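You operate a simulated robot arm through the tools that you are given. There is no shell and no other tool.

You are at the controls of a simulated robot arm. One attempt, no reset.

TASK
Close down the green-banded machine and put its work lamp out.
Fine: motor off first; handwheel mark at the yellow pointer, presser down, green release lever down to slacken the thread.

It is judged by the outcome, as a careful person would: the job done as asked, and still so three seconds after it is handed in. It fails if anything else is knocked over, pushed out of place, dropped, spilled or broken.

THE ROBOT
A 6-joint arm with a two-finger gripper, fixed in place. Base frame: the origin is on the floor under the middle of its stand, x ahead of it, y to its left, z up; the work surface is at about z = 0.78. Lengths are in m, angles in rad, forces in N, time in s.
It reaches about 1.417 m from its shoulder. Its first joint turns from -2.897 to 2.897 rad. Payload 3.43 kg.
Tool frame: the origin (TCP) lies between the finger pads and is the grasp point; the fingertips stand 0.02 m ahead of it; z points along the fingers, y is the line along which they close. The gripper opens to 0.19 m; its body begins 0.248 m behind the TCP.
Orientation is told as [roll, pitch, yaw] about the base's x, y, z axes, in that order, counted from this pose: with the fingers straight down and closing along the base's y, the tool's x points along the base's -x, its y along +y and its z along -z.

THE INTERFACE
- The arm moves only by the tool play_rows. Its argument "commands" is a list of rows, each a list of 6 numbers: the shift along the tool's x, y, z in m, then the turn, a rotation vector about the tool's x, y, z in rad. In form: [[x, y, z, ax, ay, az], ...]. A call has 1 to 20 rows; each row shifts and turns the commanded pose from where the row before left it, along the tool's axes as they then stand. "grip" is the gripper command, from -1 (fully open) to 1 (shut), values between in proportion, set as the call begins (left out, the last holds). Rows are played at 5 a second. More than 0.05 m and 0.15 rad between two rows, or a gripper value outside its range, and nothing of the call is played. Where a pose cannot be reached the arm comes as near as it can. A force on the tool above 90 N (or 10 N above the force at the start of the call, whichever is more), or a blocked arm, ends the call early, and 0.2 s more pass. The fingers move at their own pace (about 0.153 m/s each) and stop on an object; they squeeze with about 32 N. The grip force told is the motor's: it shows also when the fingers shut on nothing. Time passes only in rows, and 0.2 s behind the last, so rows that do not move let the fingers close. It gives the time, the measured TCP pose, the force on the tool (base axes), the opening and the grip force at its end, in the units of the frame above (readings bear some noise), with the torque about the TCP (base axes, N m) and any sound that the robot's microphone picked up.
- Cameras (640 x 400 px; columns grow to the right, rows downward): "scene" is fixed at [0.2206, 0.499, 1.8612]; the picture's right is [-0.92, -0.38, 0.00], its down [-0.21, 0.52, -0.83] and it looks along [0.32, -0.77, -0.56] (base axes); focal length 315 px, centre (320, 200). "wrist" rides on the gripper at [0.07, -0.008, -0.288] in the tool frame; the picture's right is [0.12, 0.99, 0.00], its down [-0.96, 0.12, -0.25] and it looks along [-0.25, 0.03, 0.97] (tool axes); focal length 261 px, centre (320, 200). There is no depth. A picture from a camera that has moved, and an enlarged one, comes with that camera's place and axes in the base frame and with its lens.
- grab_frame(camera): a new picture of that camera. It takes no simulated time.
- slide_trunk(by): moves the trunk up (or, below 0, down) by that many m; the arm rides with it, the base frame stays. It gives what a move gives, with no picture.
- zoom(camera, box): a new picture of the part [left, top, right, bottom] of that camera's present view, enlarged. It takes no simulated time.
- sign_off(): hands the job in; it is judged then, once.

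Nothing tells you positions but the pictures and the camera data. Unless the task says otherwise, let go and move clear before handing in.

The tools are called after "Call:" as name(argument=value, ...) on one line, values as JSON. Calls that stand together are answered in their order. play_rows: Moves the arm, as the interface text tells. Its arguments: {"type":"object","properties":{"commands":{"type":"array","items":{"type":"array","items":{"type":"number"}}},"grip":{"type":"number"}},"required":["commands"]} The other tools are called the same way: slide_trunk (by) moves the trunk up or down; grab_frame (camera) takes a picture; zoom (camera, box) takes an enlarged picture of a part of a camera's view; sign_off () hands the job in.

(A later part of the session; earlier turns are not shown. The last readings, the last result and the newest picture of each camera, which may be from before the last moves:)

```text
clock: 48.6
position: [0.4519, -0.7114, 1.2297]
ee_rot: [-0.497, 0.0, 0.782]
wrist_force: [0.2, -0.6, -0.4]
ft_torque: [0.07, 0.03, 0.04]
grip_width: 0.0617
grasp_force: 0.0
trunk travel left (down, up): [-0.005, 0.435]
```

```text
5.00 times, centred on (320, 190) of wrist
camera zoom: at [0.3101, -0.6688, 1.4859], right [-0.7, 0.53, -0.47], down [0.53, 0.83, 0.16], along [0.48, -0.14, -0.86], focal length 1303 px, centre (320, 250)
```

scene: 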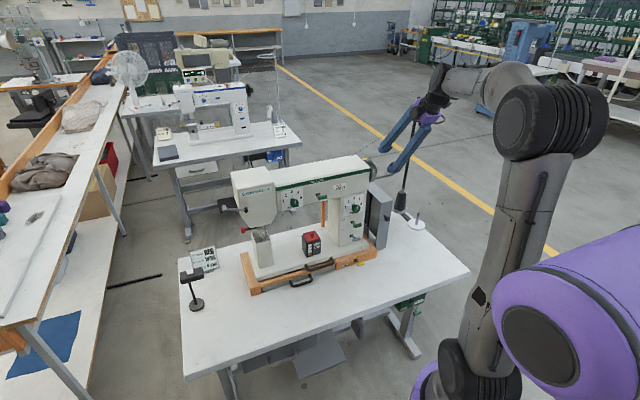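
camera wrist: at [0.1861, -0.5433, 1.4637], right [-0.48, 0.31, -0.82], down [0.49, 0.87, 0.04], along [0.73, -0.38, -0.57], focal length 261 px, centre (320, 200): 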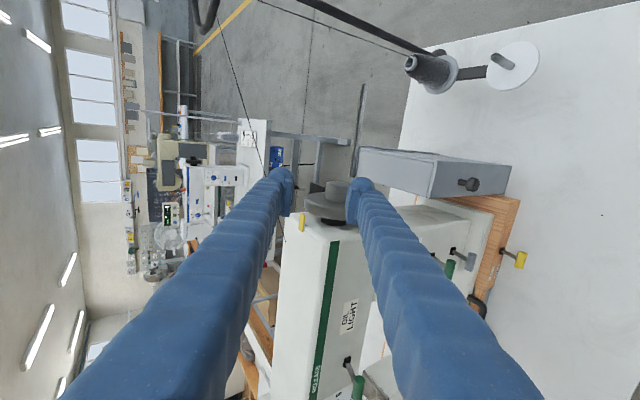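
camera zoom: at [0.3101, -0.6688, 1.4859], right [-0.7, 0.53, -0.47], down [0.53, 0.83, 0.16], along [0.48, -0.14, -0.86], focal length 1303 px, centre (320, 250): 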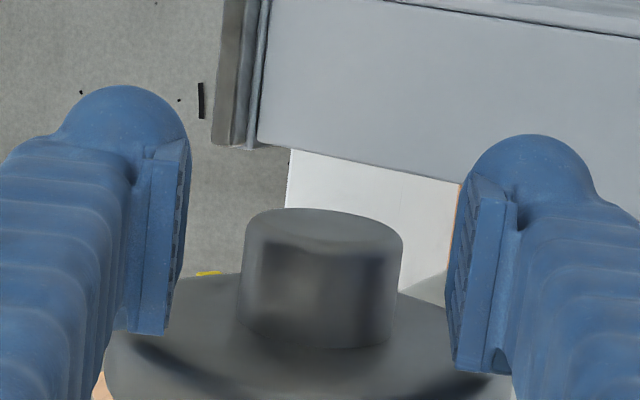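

Call:
play_rows(commands=[[0, 0.001, 0.014, 0, 0, 0], [0, 0, 0.013, 0, 0, 0], [0, 0, 0, 0, 0, 0]])

Call:
play_rows(commands=[[0, 0, 0, 0, 0, 0], [0, 0, 0, 0, 0, 0], [0, 0, 0, 0, 0, 0]], grip=1)

Call:
zoom(camera="wrist", box=[256, 150, 384, 230])

```text
clock: 49.4
position: [0.4592, -0.7199, 1.2072]
ee_rot: [-0.498, -0.001, 0.784]
wrist_force: [-0.9, -1.1, 0.0]
ft_torque: [0.01, 0.04, 0.0]
grip_width: 0.0617
grasp_force: 0.0
trunk travel left (down, up): [-0.005, 0.435]
```

```text
clock: 50.2
position: [0.4594, -0.718, 1.2049]
ee_rot: [-0.499, -0.001, 0.786]
wrist_force: [-5.8, 7.2, -9.4]
ft_torque: [-0.06, 0.13, 0.12]
grip_width: 0.0366
grasp_force: 44.9
trunk travel left (down, up): [-0.005, 0.435]
```

```text
5.00 times, centred on (320, 190) of wrist
camera zoom: at [0.3184, -0.6765, 1.4618], right [-0.7, 0.53, -0.47], down [0.53, 0.83, 0.16], along [0.48, -0.13, -0.87], focal length 1303 px, centre (320, 250)
```

zoom: 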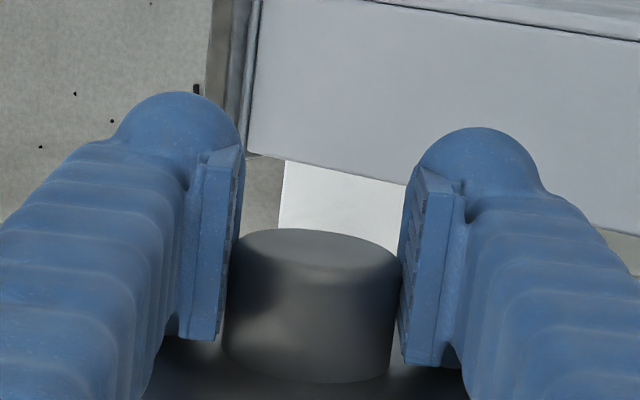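

Hub gripped at a lean of about 28.5°. Now turning forward in steps.

Call:
play_rows(commands=[[0, 0.0005, 0, 0.1, 0, 0], [0, 0, 0, 0.1, 0, 0], [0, 0, 0, 0.1, 0, 0], [0, 0, 0, 0, 0, 0]])

Call:
zoom(camera="wrist", box=[256, 150, 384, 230])

Call:
zoom(camera="scene", box=[340, 130, 436, 190])

```text
clock: 51.2
position: [0.4596, -0.7175, 1.2047]
ee_rot: [-0.798, -0.002, 0.786]
wrist_force: [-2.2, 4.7, -21.9]
ft_torque: [0.12, 0.02, -0.11]
grip_width: 0.0367
grasp_force: 45.2
trunk travel left (down, up): [-0.005, 0.435]
```

```text
5.00 times, centred on (320, 190) of wrist
camera zoom: at [0.2679, -0.6266, 1.4113], right [-0.57, 0.41, -0.71], down [0.5, 0.86, 0.09], along [0.65, -0.3, -0.7], focal length 1303 px, centre (320, 250)
```

zoom: 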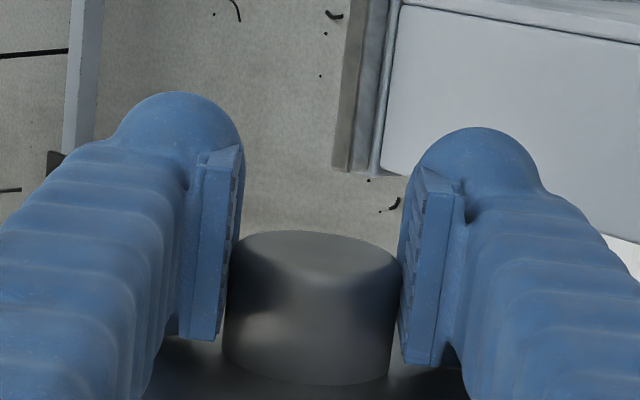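

```text
6.67 times, centred on (388, 160) of scene
camera zoom: at [0.2206, 0.499, 1.8612], right [-0.92, -0.38, 0.0], down [-0.21, 0.52, -0.83], along [0.32, -0.77, -0.56], focal length 2099 px, centre (-133, 467)
```

zoom: 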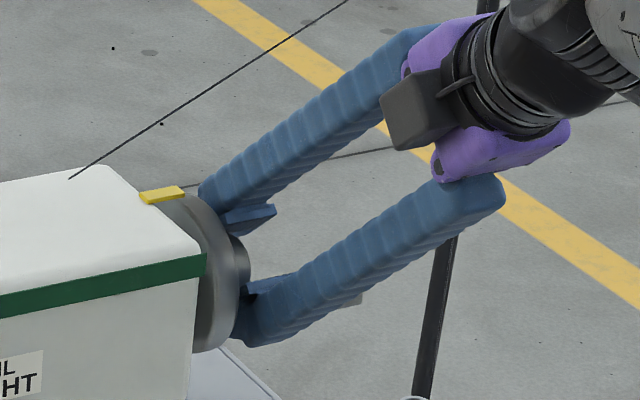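

Call:
play_rows(commands=[[0, 0.0004, 0, 0.1, 0, 0], [0, 0, 0, 0.1, 0, 0], [0, 0, 0, 0.1, 0, 0], [0, 0, 0, 0, 0, 0]])

Call:
zoom(camera="wrist", box=[256, 150, 384, 230])

Call:
zoom(camera="scene", box=[340, 130, 436, 190])

```text
clock: 52.2
position: [0.4572, -0.7178, 1.204]
ee_rot: [-0.997, -0.001, 0.782]
wrist_force: [-0.2, 3.7, -17.2]
ft_torque: [-0.47, 0.61, -0.62]
grip_width: 0.0366
grasp_force: 44.9
out of reach, approached as far as the arm can: row 3
trunk travel left (down, up): [-0.005, 0.435]
```

```text
5.00 times, centred on (320, 190) of wrist
camera zoom: at [0.2404, -0.6003, 1.3669], right [-0.46, 0.3, -0.83], down [0.49, 0.87, 0.04], along [0.74, -0.39, -0.55], focal length 1303 px, centre (320, 250)
```

zoom: 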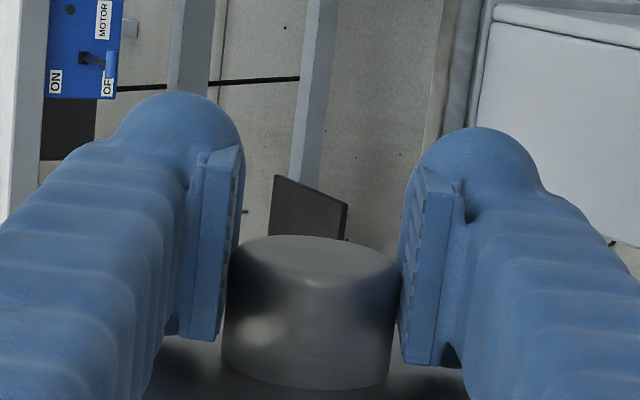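

```text
6.67 times, centred on (388, 160) of scene
camera zoom: at [0.2206, 0.499, 1.8612], right [-0.92, -0.38, 0.0], down [-0.21, 0.52, -0.83], along [0.32, -0.77, -0.56], focal length 2099 px, centre (-133, 467)
```

zoom: 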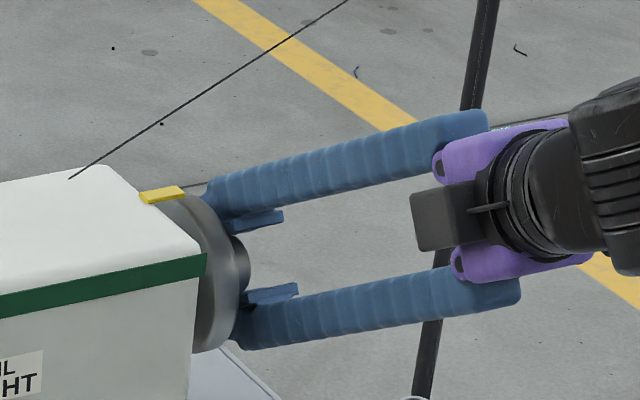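

Now open, swing the tool back around the hub, and check where the mark has moved.

Call:
play_rows(commands=[[0, 0, 0, 0, 0, 0], [0, 0, 0, 0, 0, 0], [0, 0, 0, -0.13, 0, 0], [0, 0, 0, -0.13, 0, 0], [0, 0, 0, -0.13, 0, 0], [0, 0, 0, -0.13, 0, 0]], grip=0.38)

Call:
zoom(camera="wrist", box=[256, 150, 384, 230])

Call:
zoom(camera="scene", box=[340, 130, 436, 190])

```text
clock: 53.6
position: [0.4563, -0.7176, 1.2053]
ee_rot: [-0.478, -0.001, 0.783]
wrist_force: [-0.2, 0.0, 0.5]
ft_torque: [-0.02, -0.02, 0.03]
grip_width: 0.0588
grasp_force: 0.1
trunk travel left (down, up): [-0.005, 0.435]
```

```text
5.00 times, centred on (320, 190) of wrist
camera zoom: at [0.3201, -0.6791, 1.4643], right [-0.71, 0.54, -0.46], down [0.53, 0.83, 0.17], along [0.47, -0.12, -0.87], focal length 1303 px, centre (320, 250)
```

zoom: 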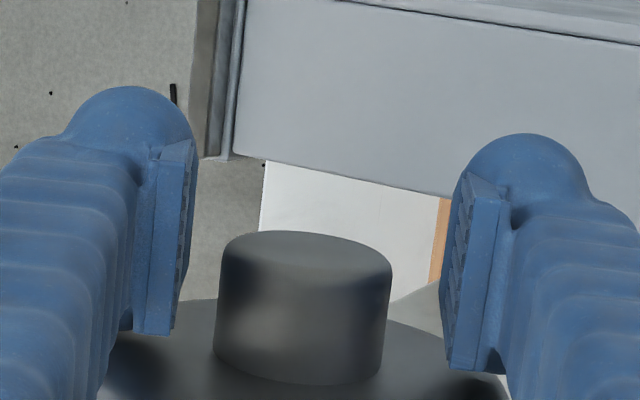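

```text
6.67 times, centred on (388, 160) of scene
camera zoom: at [0.2206, 0.499, 1.8612], right [-0.92, -0.38, 0.0], down [-0.21, 0.52, -0.83], along [0.32, -0.77, -0.56], focal length 2099 px, centre (-133, 467)
```

zoom: 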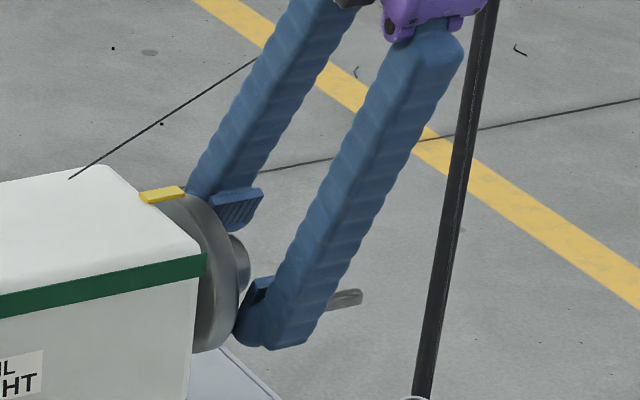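

The mark moved on from its former place, so the wheel follows. Second stroke: regrip and turn again.

Call:
play_rows(commands=[[0, -0.003, 0.001, 0, 0, 0], [0, 0, 0, 0, 0, 0]])

Call:
play_rows(commands=[[0, 0, 0, 0, 0, 0], [0, 0, 0, 0, 0, 0], [0, 0.0004, 0, 0, 0, 0], [0, 0, 0, 0.1, 0, 0], [0, 0, 0, 0.1, 0, 0], [0, 0, 0, 0.1, 0, 0], [0, 0, 0, 0.1, 0, 0], [0, 0, 0, 0.1, 0, 0], [0, 0, 0, 0, 0, 0]], grip=1)

Call:
zoom(camera="scene", box=[340, 130, 436, 190])

```text
clock: 54.2
position: [0.4586, -0.7195, 1.2067]
ee_rot: [-0.479, -0.001, 0.783]
wrist_force: [-0.7, 0.1, 0.0]
ft_torque: [0.03, 0.04, -0.02]
grip_width: 0.0589
grasp_force: 0.0
trunk travel left (down, up): [-0.005, 0.435]
```

```text
clock: 56.2
position: [0.4564, -0.7189, 1.2048]
ee_rot: [-0.976, 0.0, 0.784]
wrist_force: [-25.0, 20.2, -21.2]
ft_torque: [-0.56, 0.82, -0.4]
grip_width: 0.0369
grasp_force: 44.8
trunk travel left (down, up): [-0.005, 0.435]
```

```text
6.67 times, centred on (388, 160) of scene
camera zoom: at [0.2206, 0.499, 1.8612], right [-0.92, -0.38, 0.0], down [-0.21, 0.52, -0.83], along [0.32, -0.77, -0.56], focal length 2099 px, centre (-133, 467)
```

zoom: 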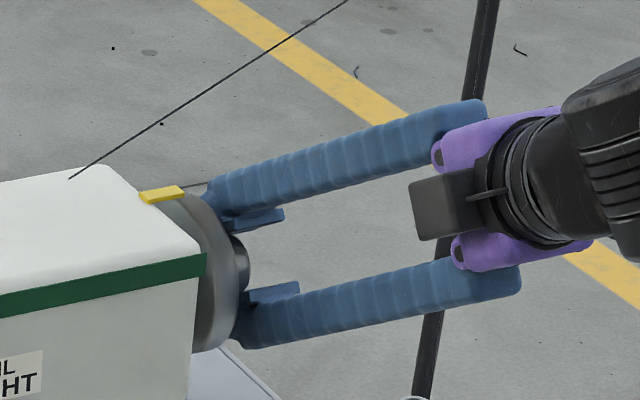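

Call:
play_rows(commands=[[0, 0, 0, 0, 0, 0], [0, 0, 0, 0, 0, 0], [0, 0, 0, -0.125, 0, 0], [0, 0, 0, -0.125, 0, 0], [0, 0, 0, -0.125, 0, 0], [0, 0, 0, -0.125, 0, 0], [0, -0.003, 0.001, 0, 0, 0]], grip=0.38)

Call:
grab_frame(camera="wrist")

Call:
zoom(camera="wrist", box=[256, 150, 384, 230])

```text
clock: 57.8
position: [0.4601, -0.7222, 1.2063]
ee_rot: [-0.479, 0.0, 0.784]
wrist_force: [0.1, -1.4, -0.1]
ft_torque: [0.08, -0.02, 0.03]
grip_width: 0.059
grasp_force: 0.0
trunk travel left (down, up): [-0.005, 0.435]
```

```text
taken
camera wrist: at [0.3234, -0.6843, 1.4656], right [-0.71, 0.54, -0.46], down [0.53, 0.83, 0.17], along [0.47, -0.12, -0.87], focal length 261 px, centre (320, 200)
```

wrist: 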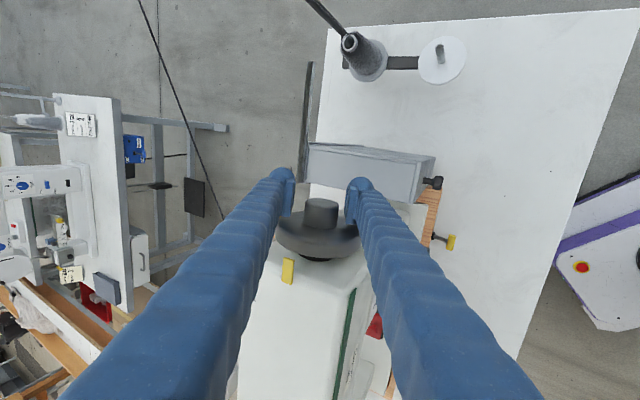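

```text
5.00 times, centred on (320, 190) of wrist
camera zoom: at [0.3234, -0.6843, 1.4656], right [-0.71, 0.54, -0.46], down [0.53, 0.83, 0.17], along [0.47, -0.12, -0.87], focal length 1303 px, centre (320, 250)
```

zoom: 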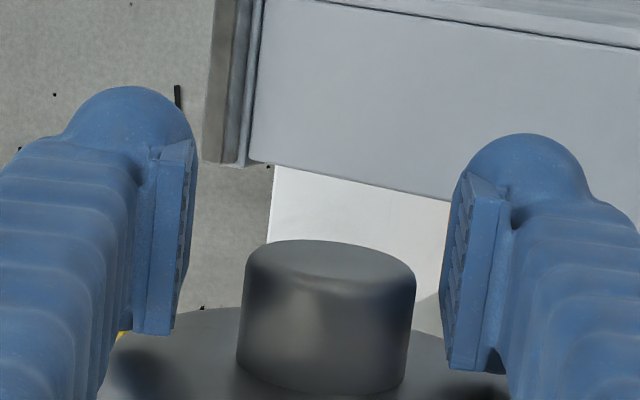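

The mark is appearing at the left edge of the wheel (coming up the back). Third stroke.

Call:
play_rows(commands=[[0, 0.0015, 0, 0, 0, 0], [0, 0, 0, 0, 0, 0]])

Call:
play_rows(commands=[[0, 0, 0, 0, 0, 0], [0, 0, 0, 0, 0, 0], [0, 0.0004, 0, 0, 0, 0], [0, 0, 0, 0.1, 0, 0], [0, 0, 0, 0.1, 0, 0], [0, 0, 0, 0.1, 0, 0], [0, 0, 0, 0.1, 0, 0], [0, 0, 0, 0.1, 0, 0], [0, 0, 0, 0, 0, 0]], grip=1)

Call:
play_rows(commands=[[0, 0, 0, 0, 0, 0], [0, 0, 0, 0, 0, 0], [0, 0, 0, -0.125, 0, 0], [0, 0, 0, -0.125, 0, 0], [0, 0, 0, -0.125, 0, 0], [0, 0, 0, -0.125, 0, 0], [0, -0.002, 0.001, 0, 0, 0]], grip=0.38)

Call:
zoom(camera="wrist", box=[256, 170, 384, 250])

Call:
zoom(camera="scene", box=[350, 145, 414, 185])

```text
clock: 58.4
position: [0.4601, -0.7206, 1.2078]
ee_rot: [-0.479, 0.0, 0.784]
wrist_force: [0.5, -0.1, 0.7]
ft_torque: [0.01, -0.01, -0.02]
grip_width: 0.0589
grasp_force: 0.0
trunk travel left (down, up): [-0.005, 0.435]
```

```text
clock: 60.4
position: [0.4591, -0.7216, 1.2034]
ee_rot: [-0.977, 0.001, 0.783]
wrist_force: [-27.8, 24.0, -37.5]
ft_torque: [-0.37, 0.72, -0.1]
grip_width: 0.0364
grasp_force: 45.1
trunk travel left (down, up): [-0.005, 0.435]
```

```text
clock: 62.0
position: [0.4604, -0.7231, 1.2064]
ee_rot: [-0.478, 0.0, 0.784]
wrist_force: [0.3, -0.6, 0.3]
ft_torque: [0.1, -0.05, 0.01]
grip_width: 0.0593
grasp_force: 0.0
trunk travel left (down, up): [-0.005, 0.435]
```

```text
5.00 times, centred on (320, 210) of wrist
camera zoom: at [0.3228, -0.6849, 1.4651], right [-0.71, 0.54, -0.46], down [0.53, 0.83, 0.17], along [0.47, -0.12, -0.87], focal length 1303 px, centre (320, 150)
```

zoom: 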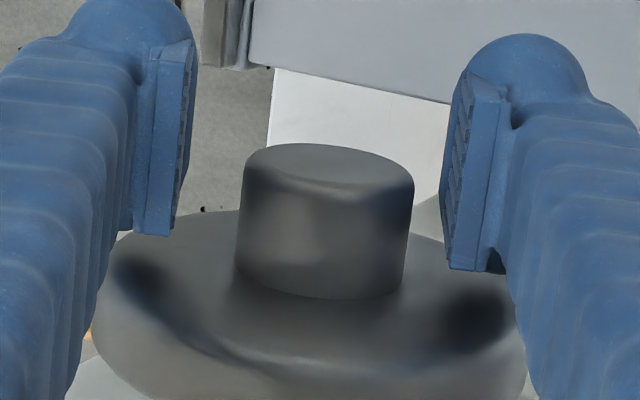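

```text
10.00 times, centred on (382, 165) of scene
camera zoom: at [0.2206, 0.499, 1.8612], right [-0.92, -0.38, 0.0], down [-0.21, 0.52, -0.83], along [0.32, -0.77, -0.56], focal length 3148 px, centre (-300, 550)
```

zoom: 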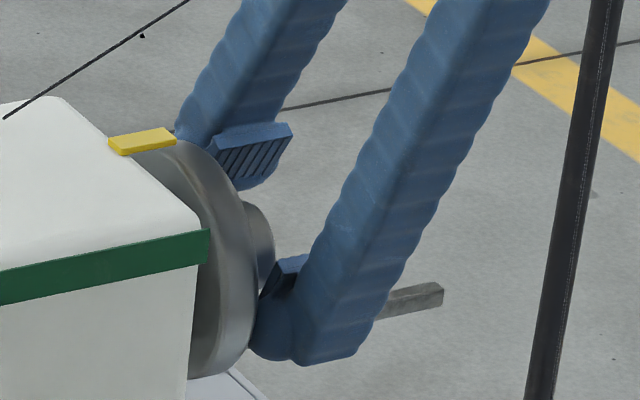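

Call:
play_rows(commands=[[0, 0, -0.04, 0, 0, 0], [0, 0, -0.04, 0, 0, 0], [0, 0, -0.04, 0, 0, 0]])

Call:
zoom(camera="wrist", box=[256, 150, 384, 230])

Call:
zoom(camera="scene", box=[350, 145, 398, 175])

```text
clock: 62.8
position: [0.4179, -0.6839, 1.3158]
ee_rot: [-0.479, -0.001, 0.782]
wrist_force: [-0.3, 0.3, -0.5]
ft_torque: [-0.01, 0.01, 0.03]
grip_width: 0.0589
grasp_force: 0.0
trunk travel left (down, up): [-0.005, 0.435]
```

```text
5.00 times, centred on (320, 190) of wrist
camera zoom: at [0.2803, -0.6461, 1.574], right [-0.71, 0.54, -0.46], down [0.53, 0.83, 0.17], along [0.47, -0.12, -0.87], focal length 1303 px, centre (320, 250)
```

zoom: 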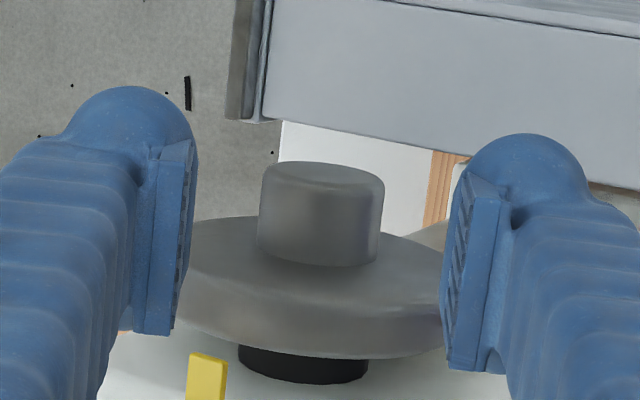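

```text
13.33 times, centred on (374, 160) of scene
camera zoom: at [0.2206, 0.499, 1.8612], right [-0.92, -0.38, 0.0], down [-0.21, 0.52, -0.83], along [0.32, -0.77, -0.56], focal length 4197 px, centre (-400, 733)
```

zoom: 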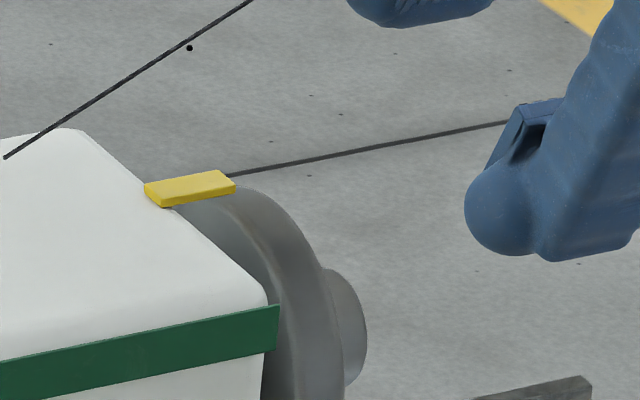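

Call:
play_rows(commands=[[0, 0, -0.04, 0, 0, 0], [0, 0, -0.04, 0, 0, 0]])

Call:
play_rows(commands=[[0, 0, 0, 0, 0, 0], [0, 0, 0, 0, 0, 0]], grip=-0.4)

Call:
zoom(camera="wrist", box=[256, 150, 384, 230])

```text
clock: 63.4
position: [0.3949, -0.6603, 1.3843]
ee_rot: [-0.479, -0.001, 0.784]
wrist_force: [-0.6, 0.0, 1.0]
ft_torque: [-0.01, -0.01, 0.0]
grip_width: 0.0591
grasp_force: 0.0
trunk travel left (down, up): [-0.005, 0.435]
```

```text
clock: 64.0
position: [0.3945, -0.6611, 1.3845]
ee_rot: [-0.48, 0.0, 0.783]
wrist_force: [-0.6, -0.5, -0.3]
ft_torque: [0.02, -0.02, 0.0]
grip_width: 0.133
grasp_force: 0.0
trunk travel left (down, up): [-0.005, 0.435]
```

```text
5.00 times, centred on (320, 190) of wrist
camera zoom: at [0.2572, -0.6218, 1.6417], right [-0.71, 0.54, -0.46], down [0.53, 0.83, 0.17], along [0.47, -0.12, -0.87], focal length 1303 px, centre (320, 250)
```

zoom: 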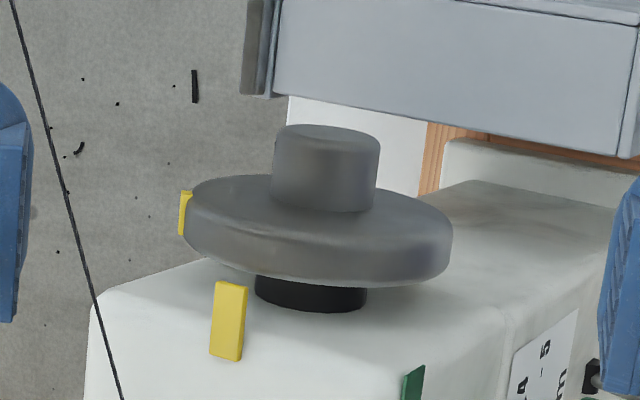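

Call:
zoom(camera="wrist", box=[284, 180, 332, 210])

Call:
zoom(camera="wrist", box=[284, 180, 308, 195])

```text
13.33 times, centred on (308, 195) of wrist
camera zoom: at [0.2572, -0.6218, 1.6417], right [-0.71, 0.54, -0.46], down [0.53, 0.83, 0.17], along [0.47, -0.12, -0.87], focal length 3475 px, centre (480, 267)
```

zoom: 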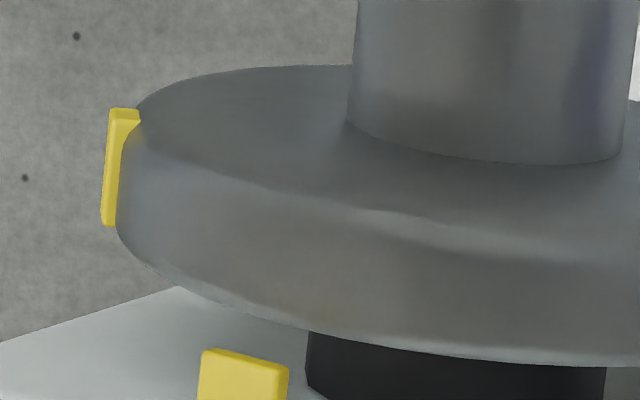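

```text
16.00 times, centred on (296, 188) of wrist
camera zoom: at [0.2572, -0.6218, 1.6417], right [-0.71, 0.54, -0.46], down [0.53, 0.83, 0.17], along [0.47, -0.12, -0.87], focal length 4170 px, centre (704, 400)
```

zoom: 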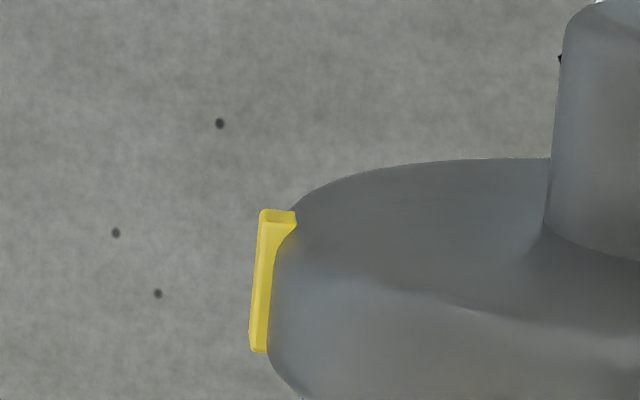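

The mark is a yellow bar on the rim, now about 60° short of the pointer. Two more strokes are needed; re-approaching the hub.

Call:
play_rows(commands=[[0, 0, 0, 0, 0, 0], [0, 0, 0, 0, 0, 0], [-0.003, 0.002, 0.04, 0, 0, 0], [-0.001, 0.001, 0.04, 0, 0, 0], [0, 0.001, 0.04, 0, 0, 0], [0, 0, 0.04, 0, 0, 0], [0, 0, 0.038, 0, 0, 0]], grip=0.38)

Call:
zoom(camera="wrist", box=[256, 150, 384, 230])

```text
clock: 65.6
position: [0.4621, -0.7169, 1.2079]
ee_rot: [-0.48, 0.0, 0.782]
wrist_force: [0.2, 0.3, -1.1]
ft_torque: [-0.01, 0.03, -0.04]
grip_width: 0.0586
grasp_force: 0.0
trunk travel left (down, up): [-0.005, 0.435]
```

```text
5.00 times, centred on (320, 190) of wrist
camera zoom: at [0.3243, -0.6782, 1.4662], right [-0.71, 0.54, -0.46], down [0.53, 0.83, 0.17], along [0.47, -0.12, -0.87], focal length 1303 px, centre (320, 250)
```

zoom: 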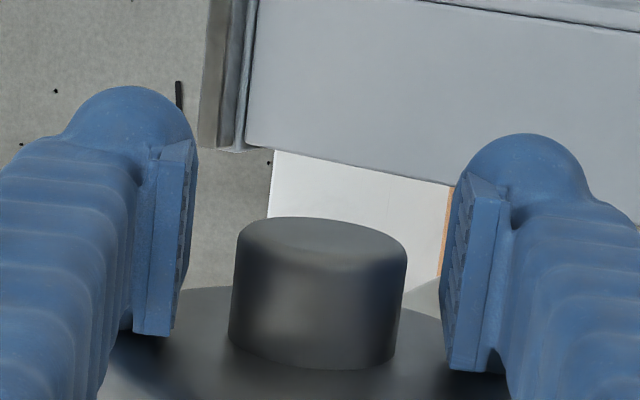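

Call:
play_rows(commands=[[0.002, 0, 0, 0, 0, 0], [0, 0, 0, 0, 0, 0], [0, 0.0004, 0, 0, 0, 0], [0, 0, 0, 0.1, 0, 0], [0, 0, 0, 0.1, 0, 0], [0, 0, 0, 0.1, 0, 0], [0, 0, 0, 0.1, 0, 0], [0, 0, 0, 0.1, 0, 0], [0, 0, 0, 0, 0, 0]], grip=1)

Call:
zoom(camera="scene", box=[350, 145, 398, 175])

Call:
play_rows(commands=[[0, 0, 0, 0, 0, 0], [0, 0, 0, 0, 0, 0], [0, 0, 0, -0.125, 0, 0], [0, 0, 0, -0.125, 0, 0], [0, 0, 0, -0.125, 0, 0], [0, 0, 0, -0.125, 0, 0], [0, -0.002, 0.001, 0, 0, 0]], grip=0.38)

Call:
zoom(camera="wrist", box=[256, 170, 384, 250])

Call:
zoom(camera="scene", box=[350, 145, 398, 175])

```text
clock: 67.6
position: [0.4569, -0.716, 1.2059]
ee_rot: [-0.98, 0.001, 0.785]
wrist_force: [-7.9, 15.8, 0.9]
ft_torque: [-0.25, 0.41, -0.4]
grip_width: 0.0374
grasp_force: 45.0
trunk travel left (down, up): [-0.005, 0.435]
```

```text
13.33 times, centred on (374, 160) of scene
camera zoom: at [0.2206, 0.499, 1.8612], right [-0.92, -0.38, 0.0], down [-0.21, 0.52, -0.83], along [0.32, -0.77, -0.56], focal length 4197 px, centre (-400, 733)
```

zoom: 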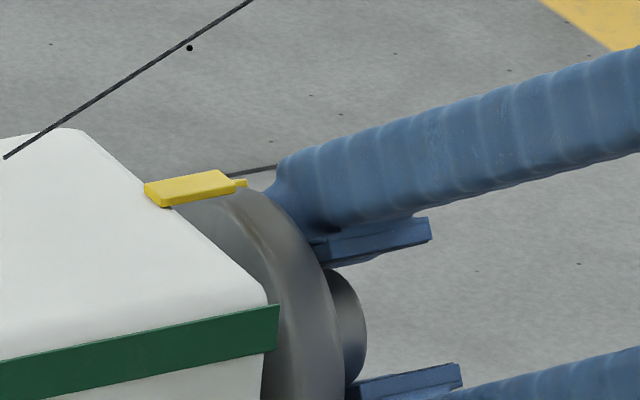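

```text
clock: 69.2
position: [0.4619, -0.7199, 1.2046]
ee_rot: [-0.48, 0.0, 0.782]
wrist_force: [0.0, -0.7, -1.0]
ft_torque: [0.11, 0.01, 0.01]
grip_width: 0.0592
grasp_force: 0.1
trunk travel left (down, up): [-0.005, 0.435]
```

```text
5.00 times, centred on (320, 210) of wrist
camera zoom: at [0.3238, -0.6808, 1.4637], right [-0.71, 0.54, -0.46], down [0.53, 0.83, 0.17], along [0.47, -0.12, -0.87], focal length 1303 px, centre (320, 150)
```

zoom: 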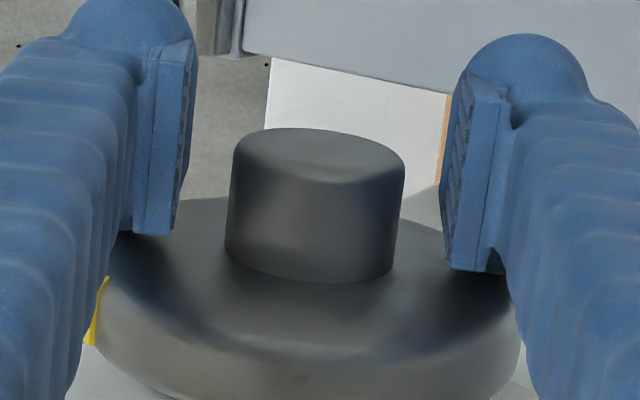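

```text
13.33 times, centred on (374, 160) of scene
camera zoom: at [0.2206, 0.499, 1.8612], right [-0.92, -0.38, 0.0], down [-0.21, 0.52, -0.83], along [0.32, -0.77, -0.56], focal length 4197 px, centre (-400, 733)
```

zoom: 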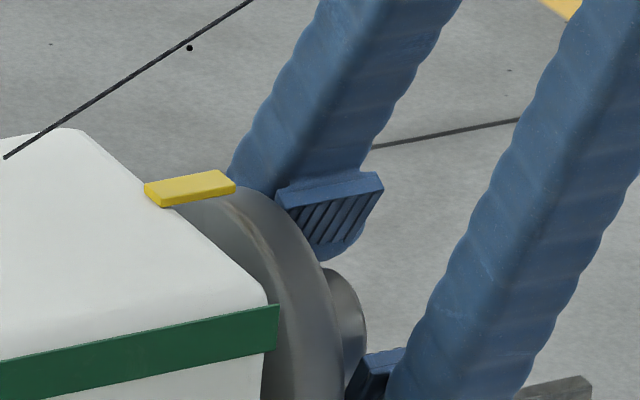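

The mark emerged next to the pointer during the stroke but the wheel was dragged back partly on the return swing, likely by a finger brushing the wheel face. I'll shift outward slightly, regrip, stroke, then pull out clear of the hub before swinging back.

Call:
play_rows(commands=[[0.004, 0.0, 0, 0, 0, 0], [0, 0, 0, 0, 0, 0]])

Call:
play_rows(commands=[[0, 0, 0, 0, 0, 0], [0, 0, 0, 0, 0, 0], [0, 0.0004, 0, 0, 0, 0], [0, 0, 0, 0.1, 0, 0], [0, 0, 0, 0.1, 0, 0], [0, 0, 0, 0.1, 0, 0], [0, 0, 0, 0.1, 0, 0], [0, 0, 0, 0.1, 0, 0], [0, 0, 0, 0, 0, 0]], grip=1)

Call:
zoom(camera="scene", box=[350, 145, 398, 175])

Call:
zoom(camera="wrist", box=[256, 170, 384, 250])

```text
clock: 69.8
position: [0.4592, -0.7219, 1.2064]
ee_rot: [-0.481, -0.002, 0.784]
wrist_force: [-0.3, 0.2, 0.1]
ft_torque: [0.02, -0.03, 0.02]
grip_width: 0.0589
grasp_force: 0.1
trunk travel left (down, up): [-0.005, 0.435]
```

```text
clock: 71.8
position: [0.457, -0.7228, 1.2028]
ee_rot: [-0.978, 0.0, 0.786]
wrist_force: [-4.5, 0.9, -29.4]
ft_torque: [-0.69, 0.75, -0.46]
grip_width: 0.0359
grasp_force: 45.0
trunk travel left (down, up): [-0.005, 0.435]
```

```text
13.33 times, centred on (374, 160) of scene
camera zoom: at [0.2206, 0.499, 1.8612], right [-0.92, -0.38, 0.0], down [-0.21, 0.52, -0.83], along [0.32, -0.77, -0.56], focal length 4197 px, centre (-400, 733)
```

zoom: 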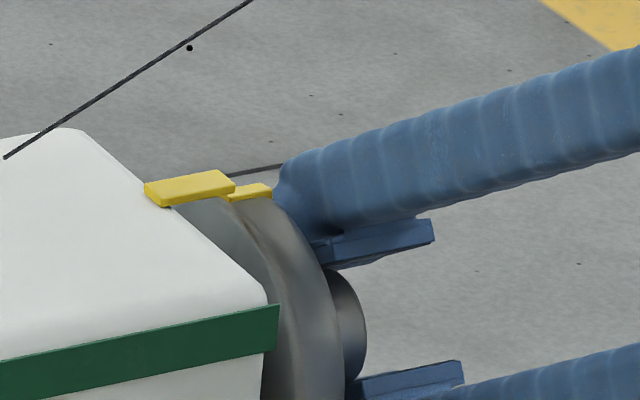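

```text
5.00 times, centred on (320, 210) of wrist
camera zoom: at [0.2437, -0.6071, 1.3702], right [-0.48, 0.31, -0.82], down [0.49, 0.87, 0.04], along [0.73, -0.38, -0.57], focal length 1303 px, centre (320, 150)
```

zoom: 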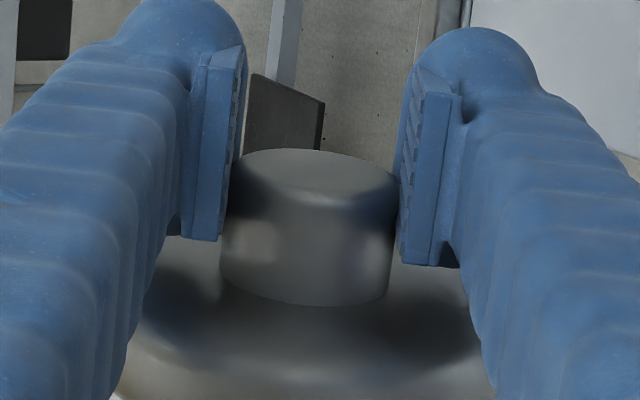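

The mark now shows right beside the pointer's end. I'll open the fingers, slide outward along the axis without swinging back, and check.

Call:
play_rows(commands=[[0, 0, 0, 0, 0, 0], [0, 0, 0, 0, 0, 0]], grip=0.38)

Call:
zoom(camera="scene", box=[350, 145, 398, 175])

Call:
play_rows(commands=[[0.02, 0, 0, 0, 0, 0], [0.03, 0, 0, 0, 0, 0]])

Call:
zoom(camera="scene", box=[350, 145, 398, 175])

Call:
grab_frame(camera="wrist")

```text
clock: 72.4
position: [0.458, -0.7228, 1.2075]
ee_rot: [-0.982, 0.0, 0.785]
wrist_force: [0.2, 0.1, -0.4]
ft_torque: [0.0, -0.03, 0.03]
grip_width: 0.059
grasp_force: 0.1
trunk travel left (down, up): [-0.005, 0.435]
```

```text
13.33 times, centred on (374, 160) of scene
camera zoom: at [0.2206, 0.499, 1.8612], right [-0.92, -0.38, 0.0], down [-0.21, 0.52, -0.83], along [0.32, -0.77, -0.56], focal length 4197 px, centre (-400, 733)
```

zoom: 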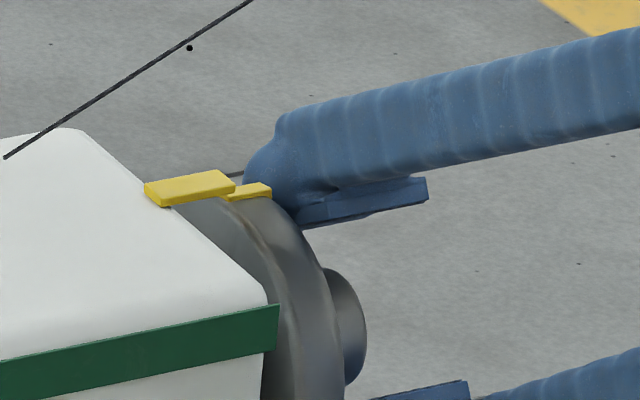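

```text
clock: 73.0
position: [0.4264, -0.7547, 1.2071]
ee_rot: [-0.981, 0.001, 0.785]
wrist_force: [-0.3, -0.4, -0.2]
ft_torque: [-0.03, 0.07, -0.05]
grip_width: 0.0587
grasp_force: 0.0
trunk travel left (down, up): [-0.005, 0.435]
```

```text
13.33 times, centred on (374, 160) of scene
camera zoom: at [0.2206, 0.499, 1.8612], right [-0.92, -0.38, 0.0], down [-0.21, 0.52, -0.83], along [0.32, -0.77, -0.56], focal length 4197 px, centre (-400, 733)
```

zoom: 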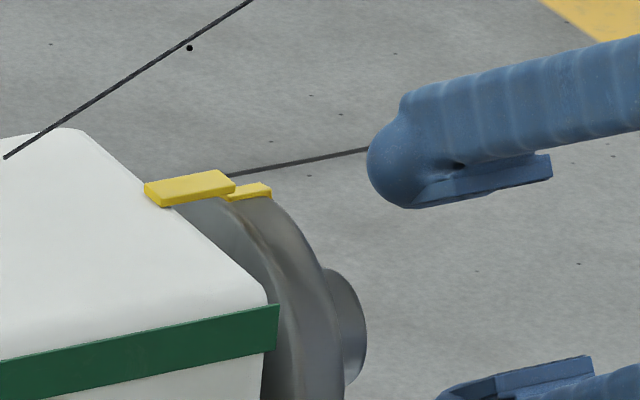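

```text
taken
camera wrist: at [0.2097, -0.6383, 1.3735], right [-0.47, 0.31, -0.82], down [0.49, 0.87, 0.04], along [0.73, -0.38, -0.56], focal length 261 px, centre (320, 200)
```

wrist: 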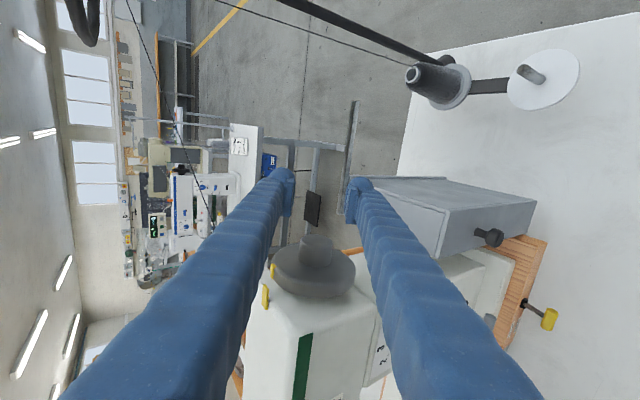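

Call:
zoom(camera="wrist", box=[248, 225, 376, 305])

Call:
zoom(camera="wrist", box=[256, 255, 304, 315])

Call:
zoom(camera="scene", box=[356, 150, 388, 170])

```text
5.00 times, centred on (312, 265) of wrist
camera zoom: at [0.2097, -0.6383, 1.3735], right [-0.47, 0.31, -0.82], down [0.49, 0.87, 0.04], along [0.73, -0.38, -0.56], focal length 1303 px, centre (360, -125)
```

zoom: 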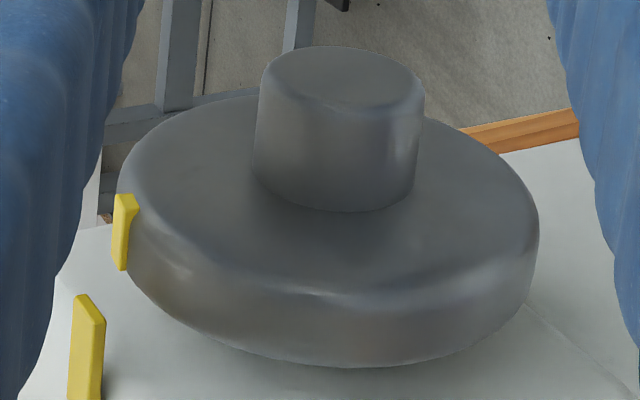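

```text
6.67 times, centred on (280, 285) of wrist
camera zoom: at [0.2097, -0.6383, 1.3735], right [-0.47, 0.31, -0.82], down [0.49, 0.87, 0.04], along [0.73, -0.38, -0.56], focal length 1738 px, centre (587, -367)
```

zoom: 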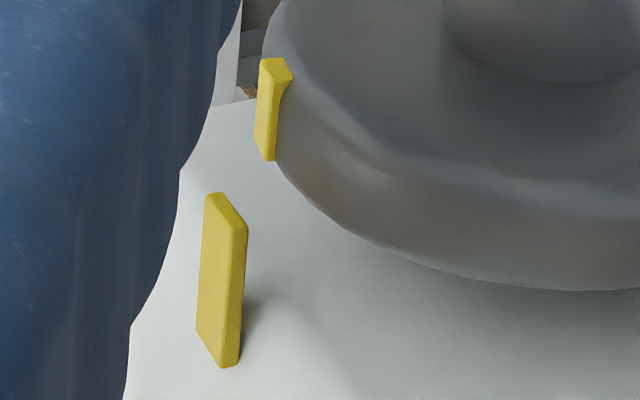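

```text
16.00 times, centred on (372, 160) of scene
camera zoom: at [0.2206, 0.499, 1.8612], right [-0.92, -0.38, 0.0], down [-0.21, 0.52, -0.83], along [0.32, -0.77, -0.56], focal length 5037 px, centre (-512, 840)
```

zoom: 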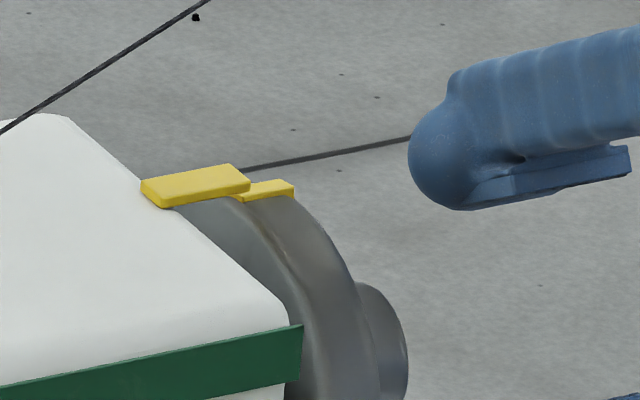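

Triangulating, the mark lies about 6–7 mm behind the pointer's line (roughly 6–7° short). I'll swing back a little while clear of the hub, slide in, regrip and give a small final turn.

Call:
play_rows(commands=[[0, 0, 0, -0.1, 0, 0], [0, 0, 0, -0.1, 0, 0], [-0.022, 0.0025, 0, 0, 0, 0], [-0.023, 0, 0, 0, 0, 0], [0, 0, 0, 0, 0, 0]])

Call:
zoom(camera="wrist", box=[256, 160, 384, 240])

Call:
zoom(camera="scene", box=[356, 150, 388, 170])

```text
clock: 74.2
position: [0.4557, -0.7251, 1.2024]
ee_rot: [-0.78, 0.0, 0.784]
wrist_force: [0.0, 0.8, -0.1]
ft_torque: [-0.03, 0.04, -0.06]
grip_width: 0.0588
grasp_force: 0.1
trunk travel left (down, up): [-0.005, 0.435]
```

```text
5.00 times, centred on (320, 200) of wrist
camera zoom: at [0.2674, -0.635, 1.413], right [-0.58, 0.42, -0.7], down [0.5, 0.86, 0.09], along [0.64, -0.29, -0.71], focal length 1303 px, centre (320, 200)
```

zoom: 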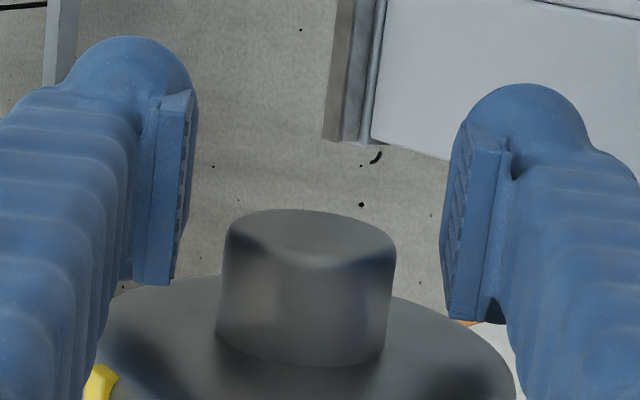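

```text
16.00 times, centred on (372, 160) of scene
camera zoom: at [0.2206, 0.499, 1.8612], right [-0.92, -0.38, 0.0], down [-0.21, 0.52, -0.83], along [0.32, -0.77, -0.56], focal length 5037 px, centre (-512, 840)
```

zoom: 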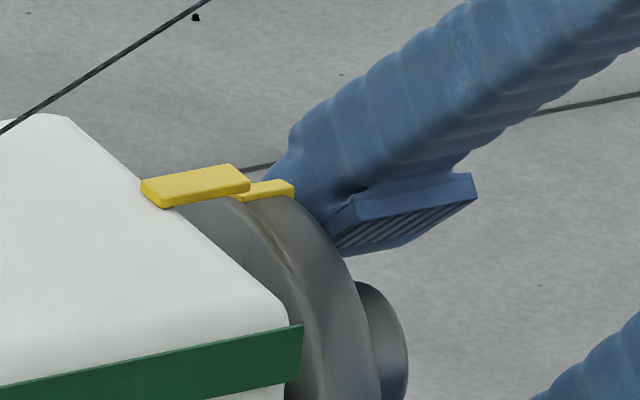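

Call:
play_rows(commands=[[0, -0.002, 0, 0, 0, 0], [0, 0, 0, 0, 0, 0]])

Call:
play_rows(commands=[[0, 0, 0, 0, 0, 0], [0, 0, 0, 0, 0, 0], [0, 0.0004, 0, 0, 0, 0]], grip=1)

Call:
play_rows(commands=[[0, 0, 0, 0.06, 0, 0], [0, 0, 0, 0.06, 0, 0], [0, 0, 0, 0, 0, 0]])

Call:
zoom(camera="scene", box=[356, 150, 388, 170])

```text
clock: 74.8
position: [0.4564, -0.7245, 1.2055]
ee_rot: [-0.78, -0.001, 0.784]
wrist_force: [0.3, -0.2, -0.3]
ft_torque: [0.01, 0.0, -0.04]
grip_width: 0.0592
grasp_force: 0.1
trunk travel left (down, up): [-0.005, 0.435]
```

```text
clock: 75.6
position: [0.4569, -0.7247, 1.2031]
ee_rot: [-0.779, 0.001, 0.785]
wrist_force: [-5.8, 6.9, -11.6]
ft_torque: [-0.08, 0.15, 0.03]
grip_width: 0.036
grasp_force: 45.6
trunk travel left (down, up): [-0.005, 0.435]
```

```text
clock: 76.4
position: [0.4568, -0.7247, 1.2041]
ee_rot: [-0.9, -0.001, 0.786]
wrist_force: [-5.6, 10.9, -18.1]
ft_torque: [0.1, -0.04, 0.2]
grip_width: 0.0356
grasp_force: 44.3
trunk travel left (down, up): [-0.005, 0.435]
```

```text
16.00 times, centred on (372, 160) of scene
camera zoom: at [0.2206, 0.499, 1.8612], right [-0.92, -0.38, 0.0], down [-0.21, 0.52, -0.83], along [0.32, -0.77, -0.56], focal length 5037 px, centre (-512, 840)
```

zoom: 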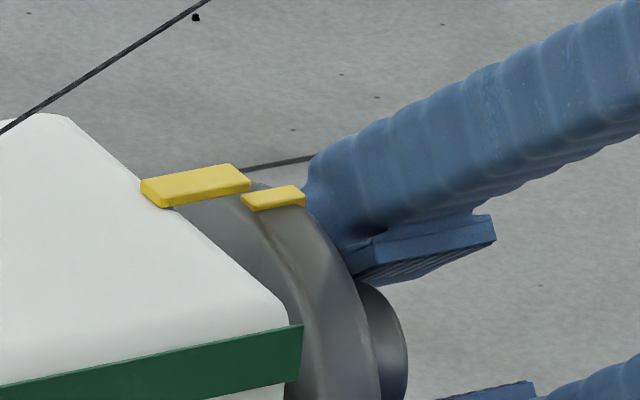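

The mark now appears in line with the pointer. Releasing and sliding out to verify by triangulation.

Call:
play_rows(commands=[[0, 0, 0, 0, 0, 0], [0, 0, 0, 0, 0, 0], [0.02, 0, 0, 0, 0, 0], [0.03, 0, 0, 0, 0, 0], [0.01, 0, -0.04, 0, 0, 0]], grip=0.38)

Call:
zoom(camera="scene", box=[356, 150, 388, 170])

Call:
grab_frame(camera="wrist")

Call:
zoom(camera="wrist", box=[256, 235, 320, 275])

```text
clock: 77.6
position: [0.3897, -0.7473, 1.2275]
ee_rot: [-0.899, -0.001, 0.781]
wrist_force: [0.2, -1.1, -0.6]
ft_torque: [0.04, -0.04, 0.13]
grip_width: 0.0593
grasp_force: 0.1
trunk travel left (down, up): [-0.005, 0.435]
```

```text
16.00 times, centred on (372, 160) of scene
camera zoom: at [0.2206, 0.499, 1.8612], right [-0.92, -0.38, 0.0], down [-0.21, 0.52, -0.83], along [0.32, -0.77, -0.56], focal length 5037 px, centre (-512, 840)
```

zoom: 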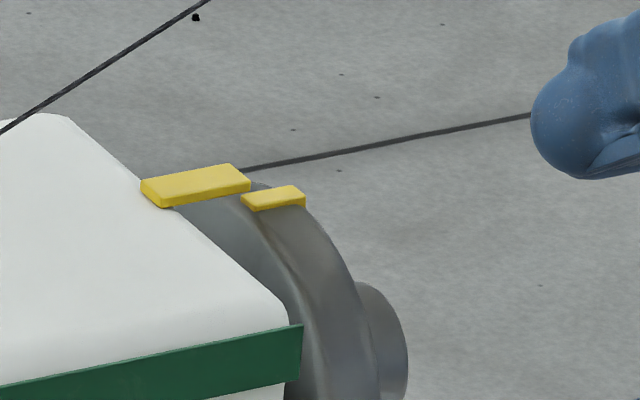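

```text
taken
camera wrist: at [0.1846, -0.6418, 1.4126], right [-0.52, 0.35, -0.78], down [0.49, 0.87, 0.07], along [0.7, -0.35, -0.63], focal length 261 px, centre (320, 200)
```

wrist: 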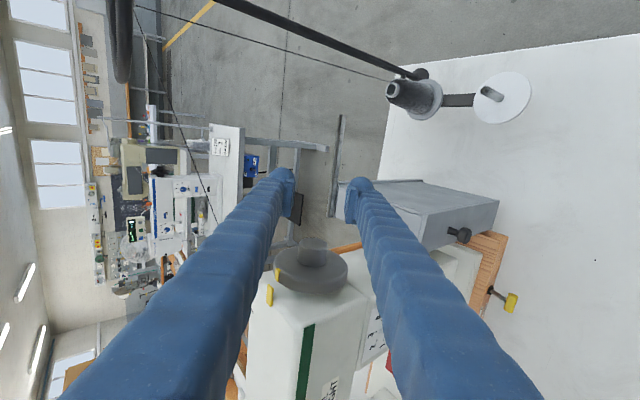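

```text
10.00 times, centred on (288, 255) of wrist
camera zoom: at [0.1846, -0.6418, 1.4126], right [-0.52, 0.35, -0.78], down [0.49, 0.87, 0.07], along [0.7, -0.35, -0.63], focal length 2606 px, centre (640, -350)
```

zoom: 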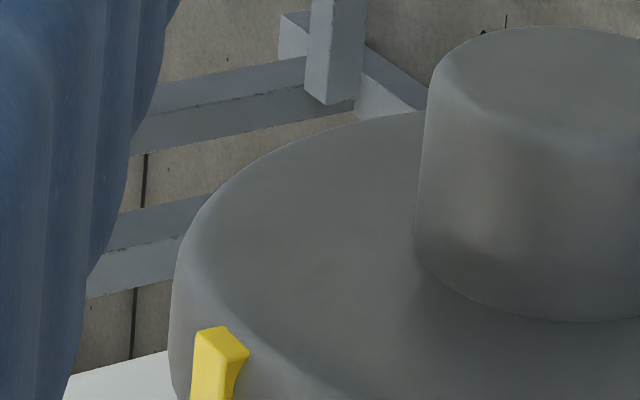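

Call:
zoom(camera="wrist", box=[256, 262, 320, 312])

Call:
zoom(camera="wrist", box=[256, 240, 352, 310])

```text
8.00 times, centred on (288, 287) of wrist
camera zoom: at [0.1846, -0.6418, 1.4126], right [-0.52, 0.35, -0.78], down [0.49, 0.87, 0.07], along [0.7, -0.35, -0.63], focal length 2085 px, centre (576, -496)
```

zoom: 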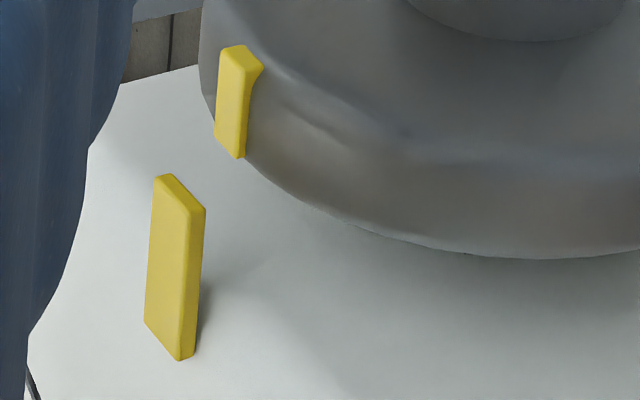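

```text
5.71 times, centred on (304, 275) of wrist
camera zoom: at [0.1846, -0.6418, 1.4126], right [-0.52, 0.35, -0.78], down [0.49, 0.87, 0.07], along [0.7, -0.35, -0.63], focal length 1489 px, centre (411, -229)
```

zoom: 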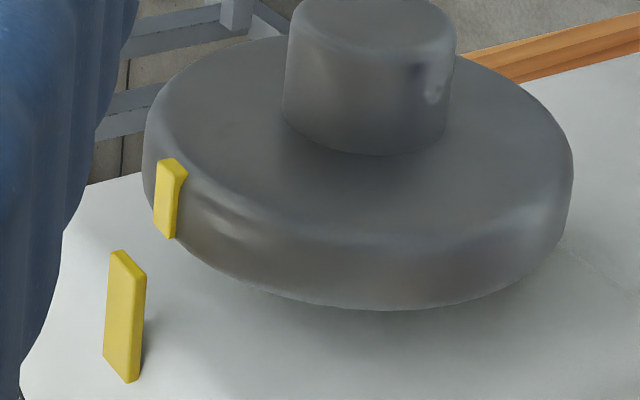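

The mark is within about 2° of the pointer now. Next the other controls: I'll back away from the wheel, straighten and turn the tool, and move in front of the arm to look at the release lever.

Call:
play_rows(commands=[[0, 0, -0.04, 0, 0, 0], [0, 0, -0.04, 0, 0, 0], [0, 0, -0.04, 0, 0, 0], [0, 0, 0, -0.15, 0, 0], [0, 0, 0, -0.15, 0, 0], [0, 0, 0, -0.15, 0, 0], [0, 0, 0, -0.15, 0, 0]])

Call:
play_rows(commands=[[0, 0, 0, 0, 0, 0.1428], [0, 0, 0, 0, 0, 0.1428], [0, 0, 0, 0, 0, 0.1428], [0, 0, 0, 0, 0, 0.1428], [0, 0, 0, 0, 0, 0.1428], [0, 0, 0, 0, 0, 0.1428], [0, 0, 0, 0, 0, 0.1428], [0, 0, 0, 0, 0, 0.1428], [0, 0, 0, 0, 0, 0.1428], [0, 0, 0, 0, 0, 0.1428], [0, 0, 0, 0, 0, 0.1428]])

Call:
zoom(camera="scene", box=[280, 90, 472, 210])

```text
clock: 79.2
position: [0.3242, -0.6786, 1.3045]
ee_rot: [-0.295, 0.001, 0.785]
wrist_force: [0.1, 0.6, 0.7]
ft_torque: [-0.1, 0.07, -0.04]
grip_width: 0.0587
grasp_force: 0.0
trunk travel left (down, up): [-0.005, 0.435]
```

```text
clock: 81.6
position: [0.3244, -0.677, 1.3064]
ee_rot: [0.002, -0.3, -0.788]
wrist_force: [0.2, -0.2, -0.1]
ft_torque: [0.01, 0.02, 0.02]
grip_width: 0.0589
grasp_force: 0.0
trunk travel left (down, up): [-0.005, 0.435]
```

```text
3.33 times, centred on (376, 150) of scene
camera zoom: at [0.2206, 0.499, 1.8612], right [-0.92, -0.38, 0.0], down [-0.21, 0.52, -0.83], along [0.32, -0.77, -0.56], focal length 1049 px, centre (133, 367)
```

zoom: 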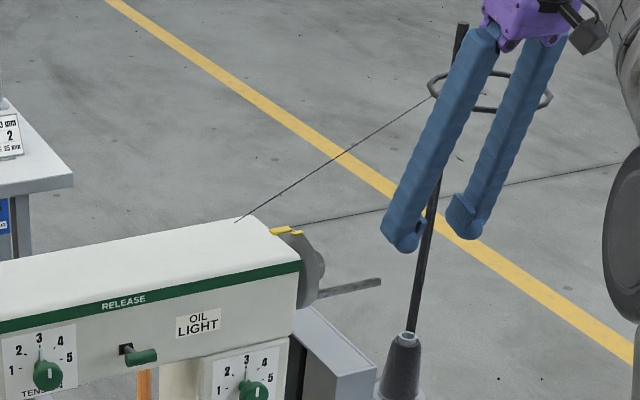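

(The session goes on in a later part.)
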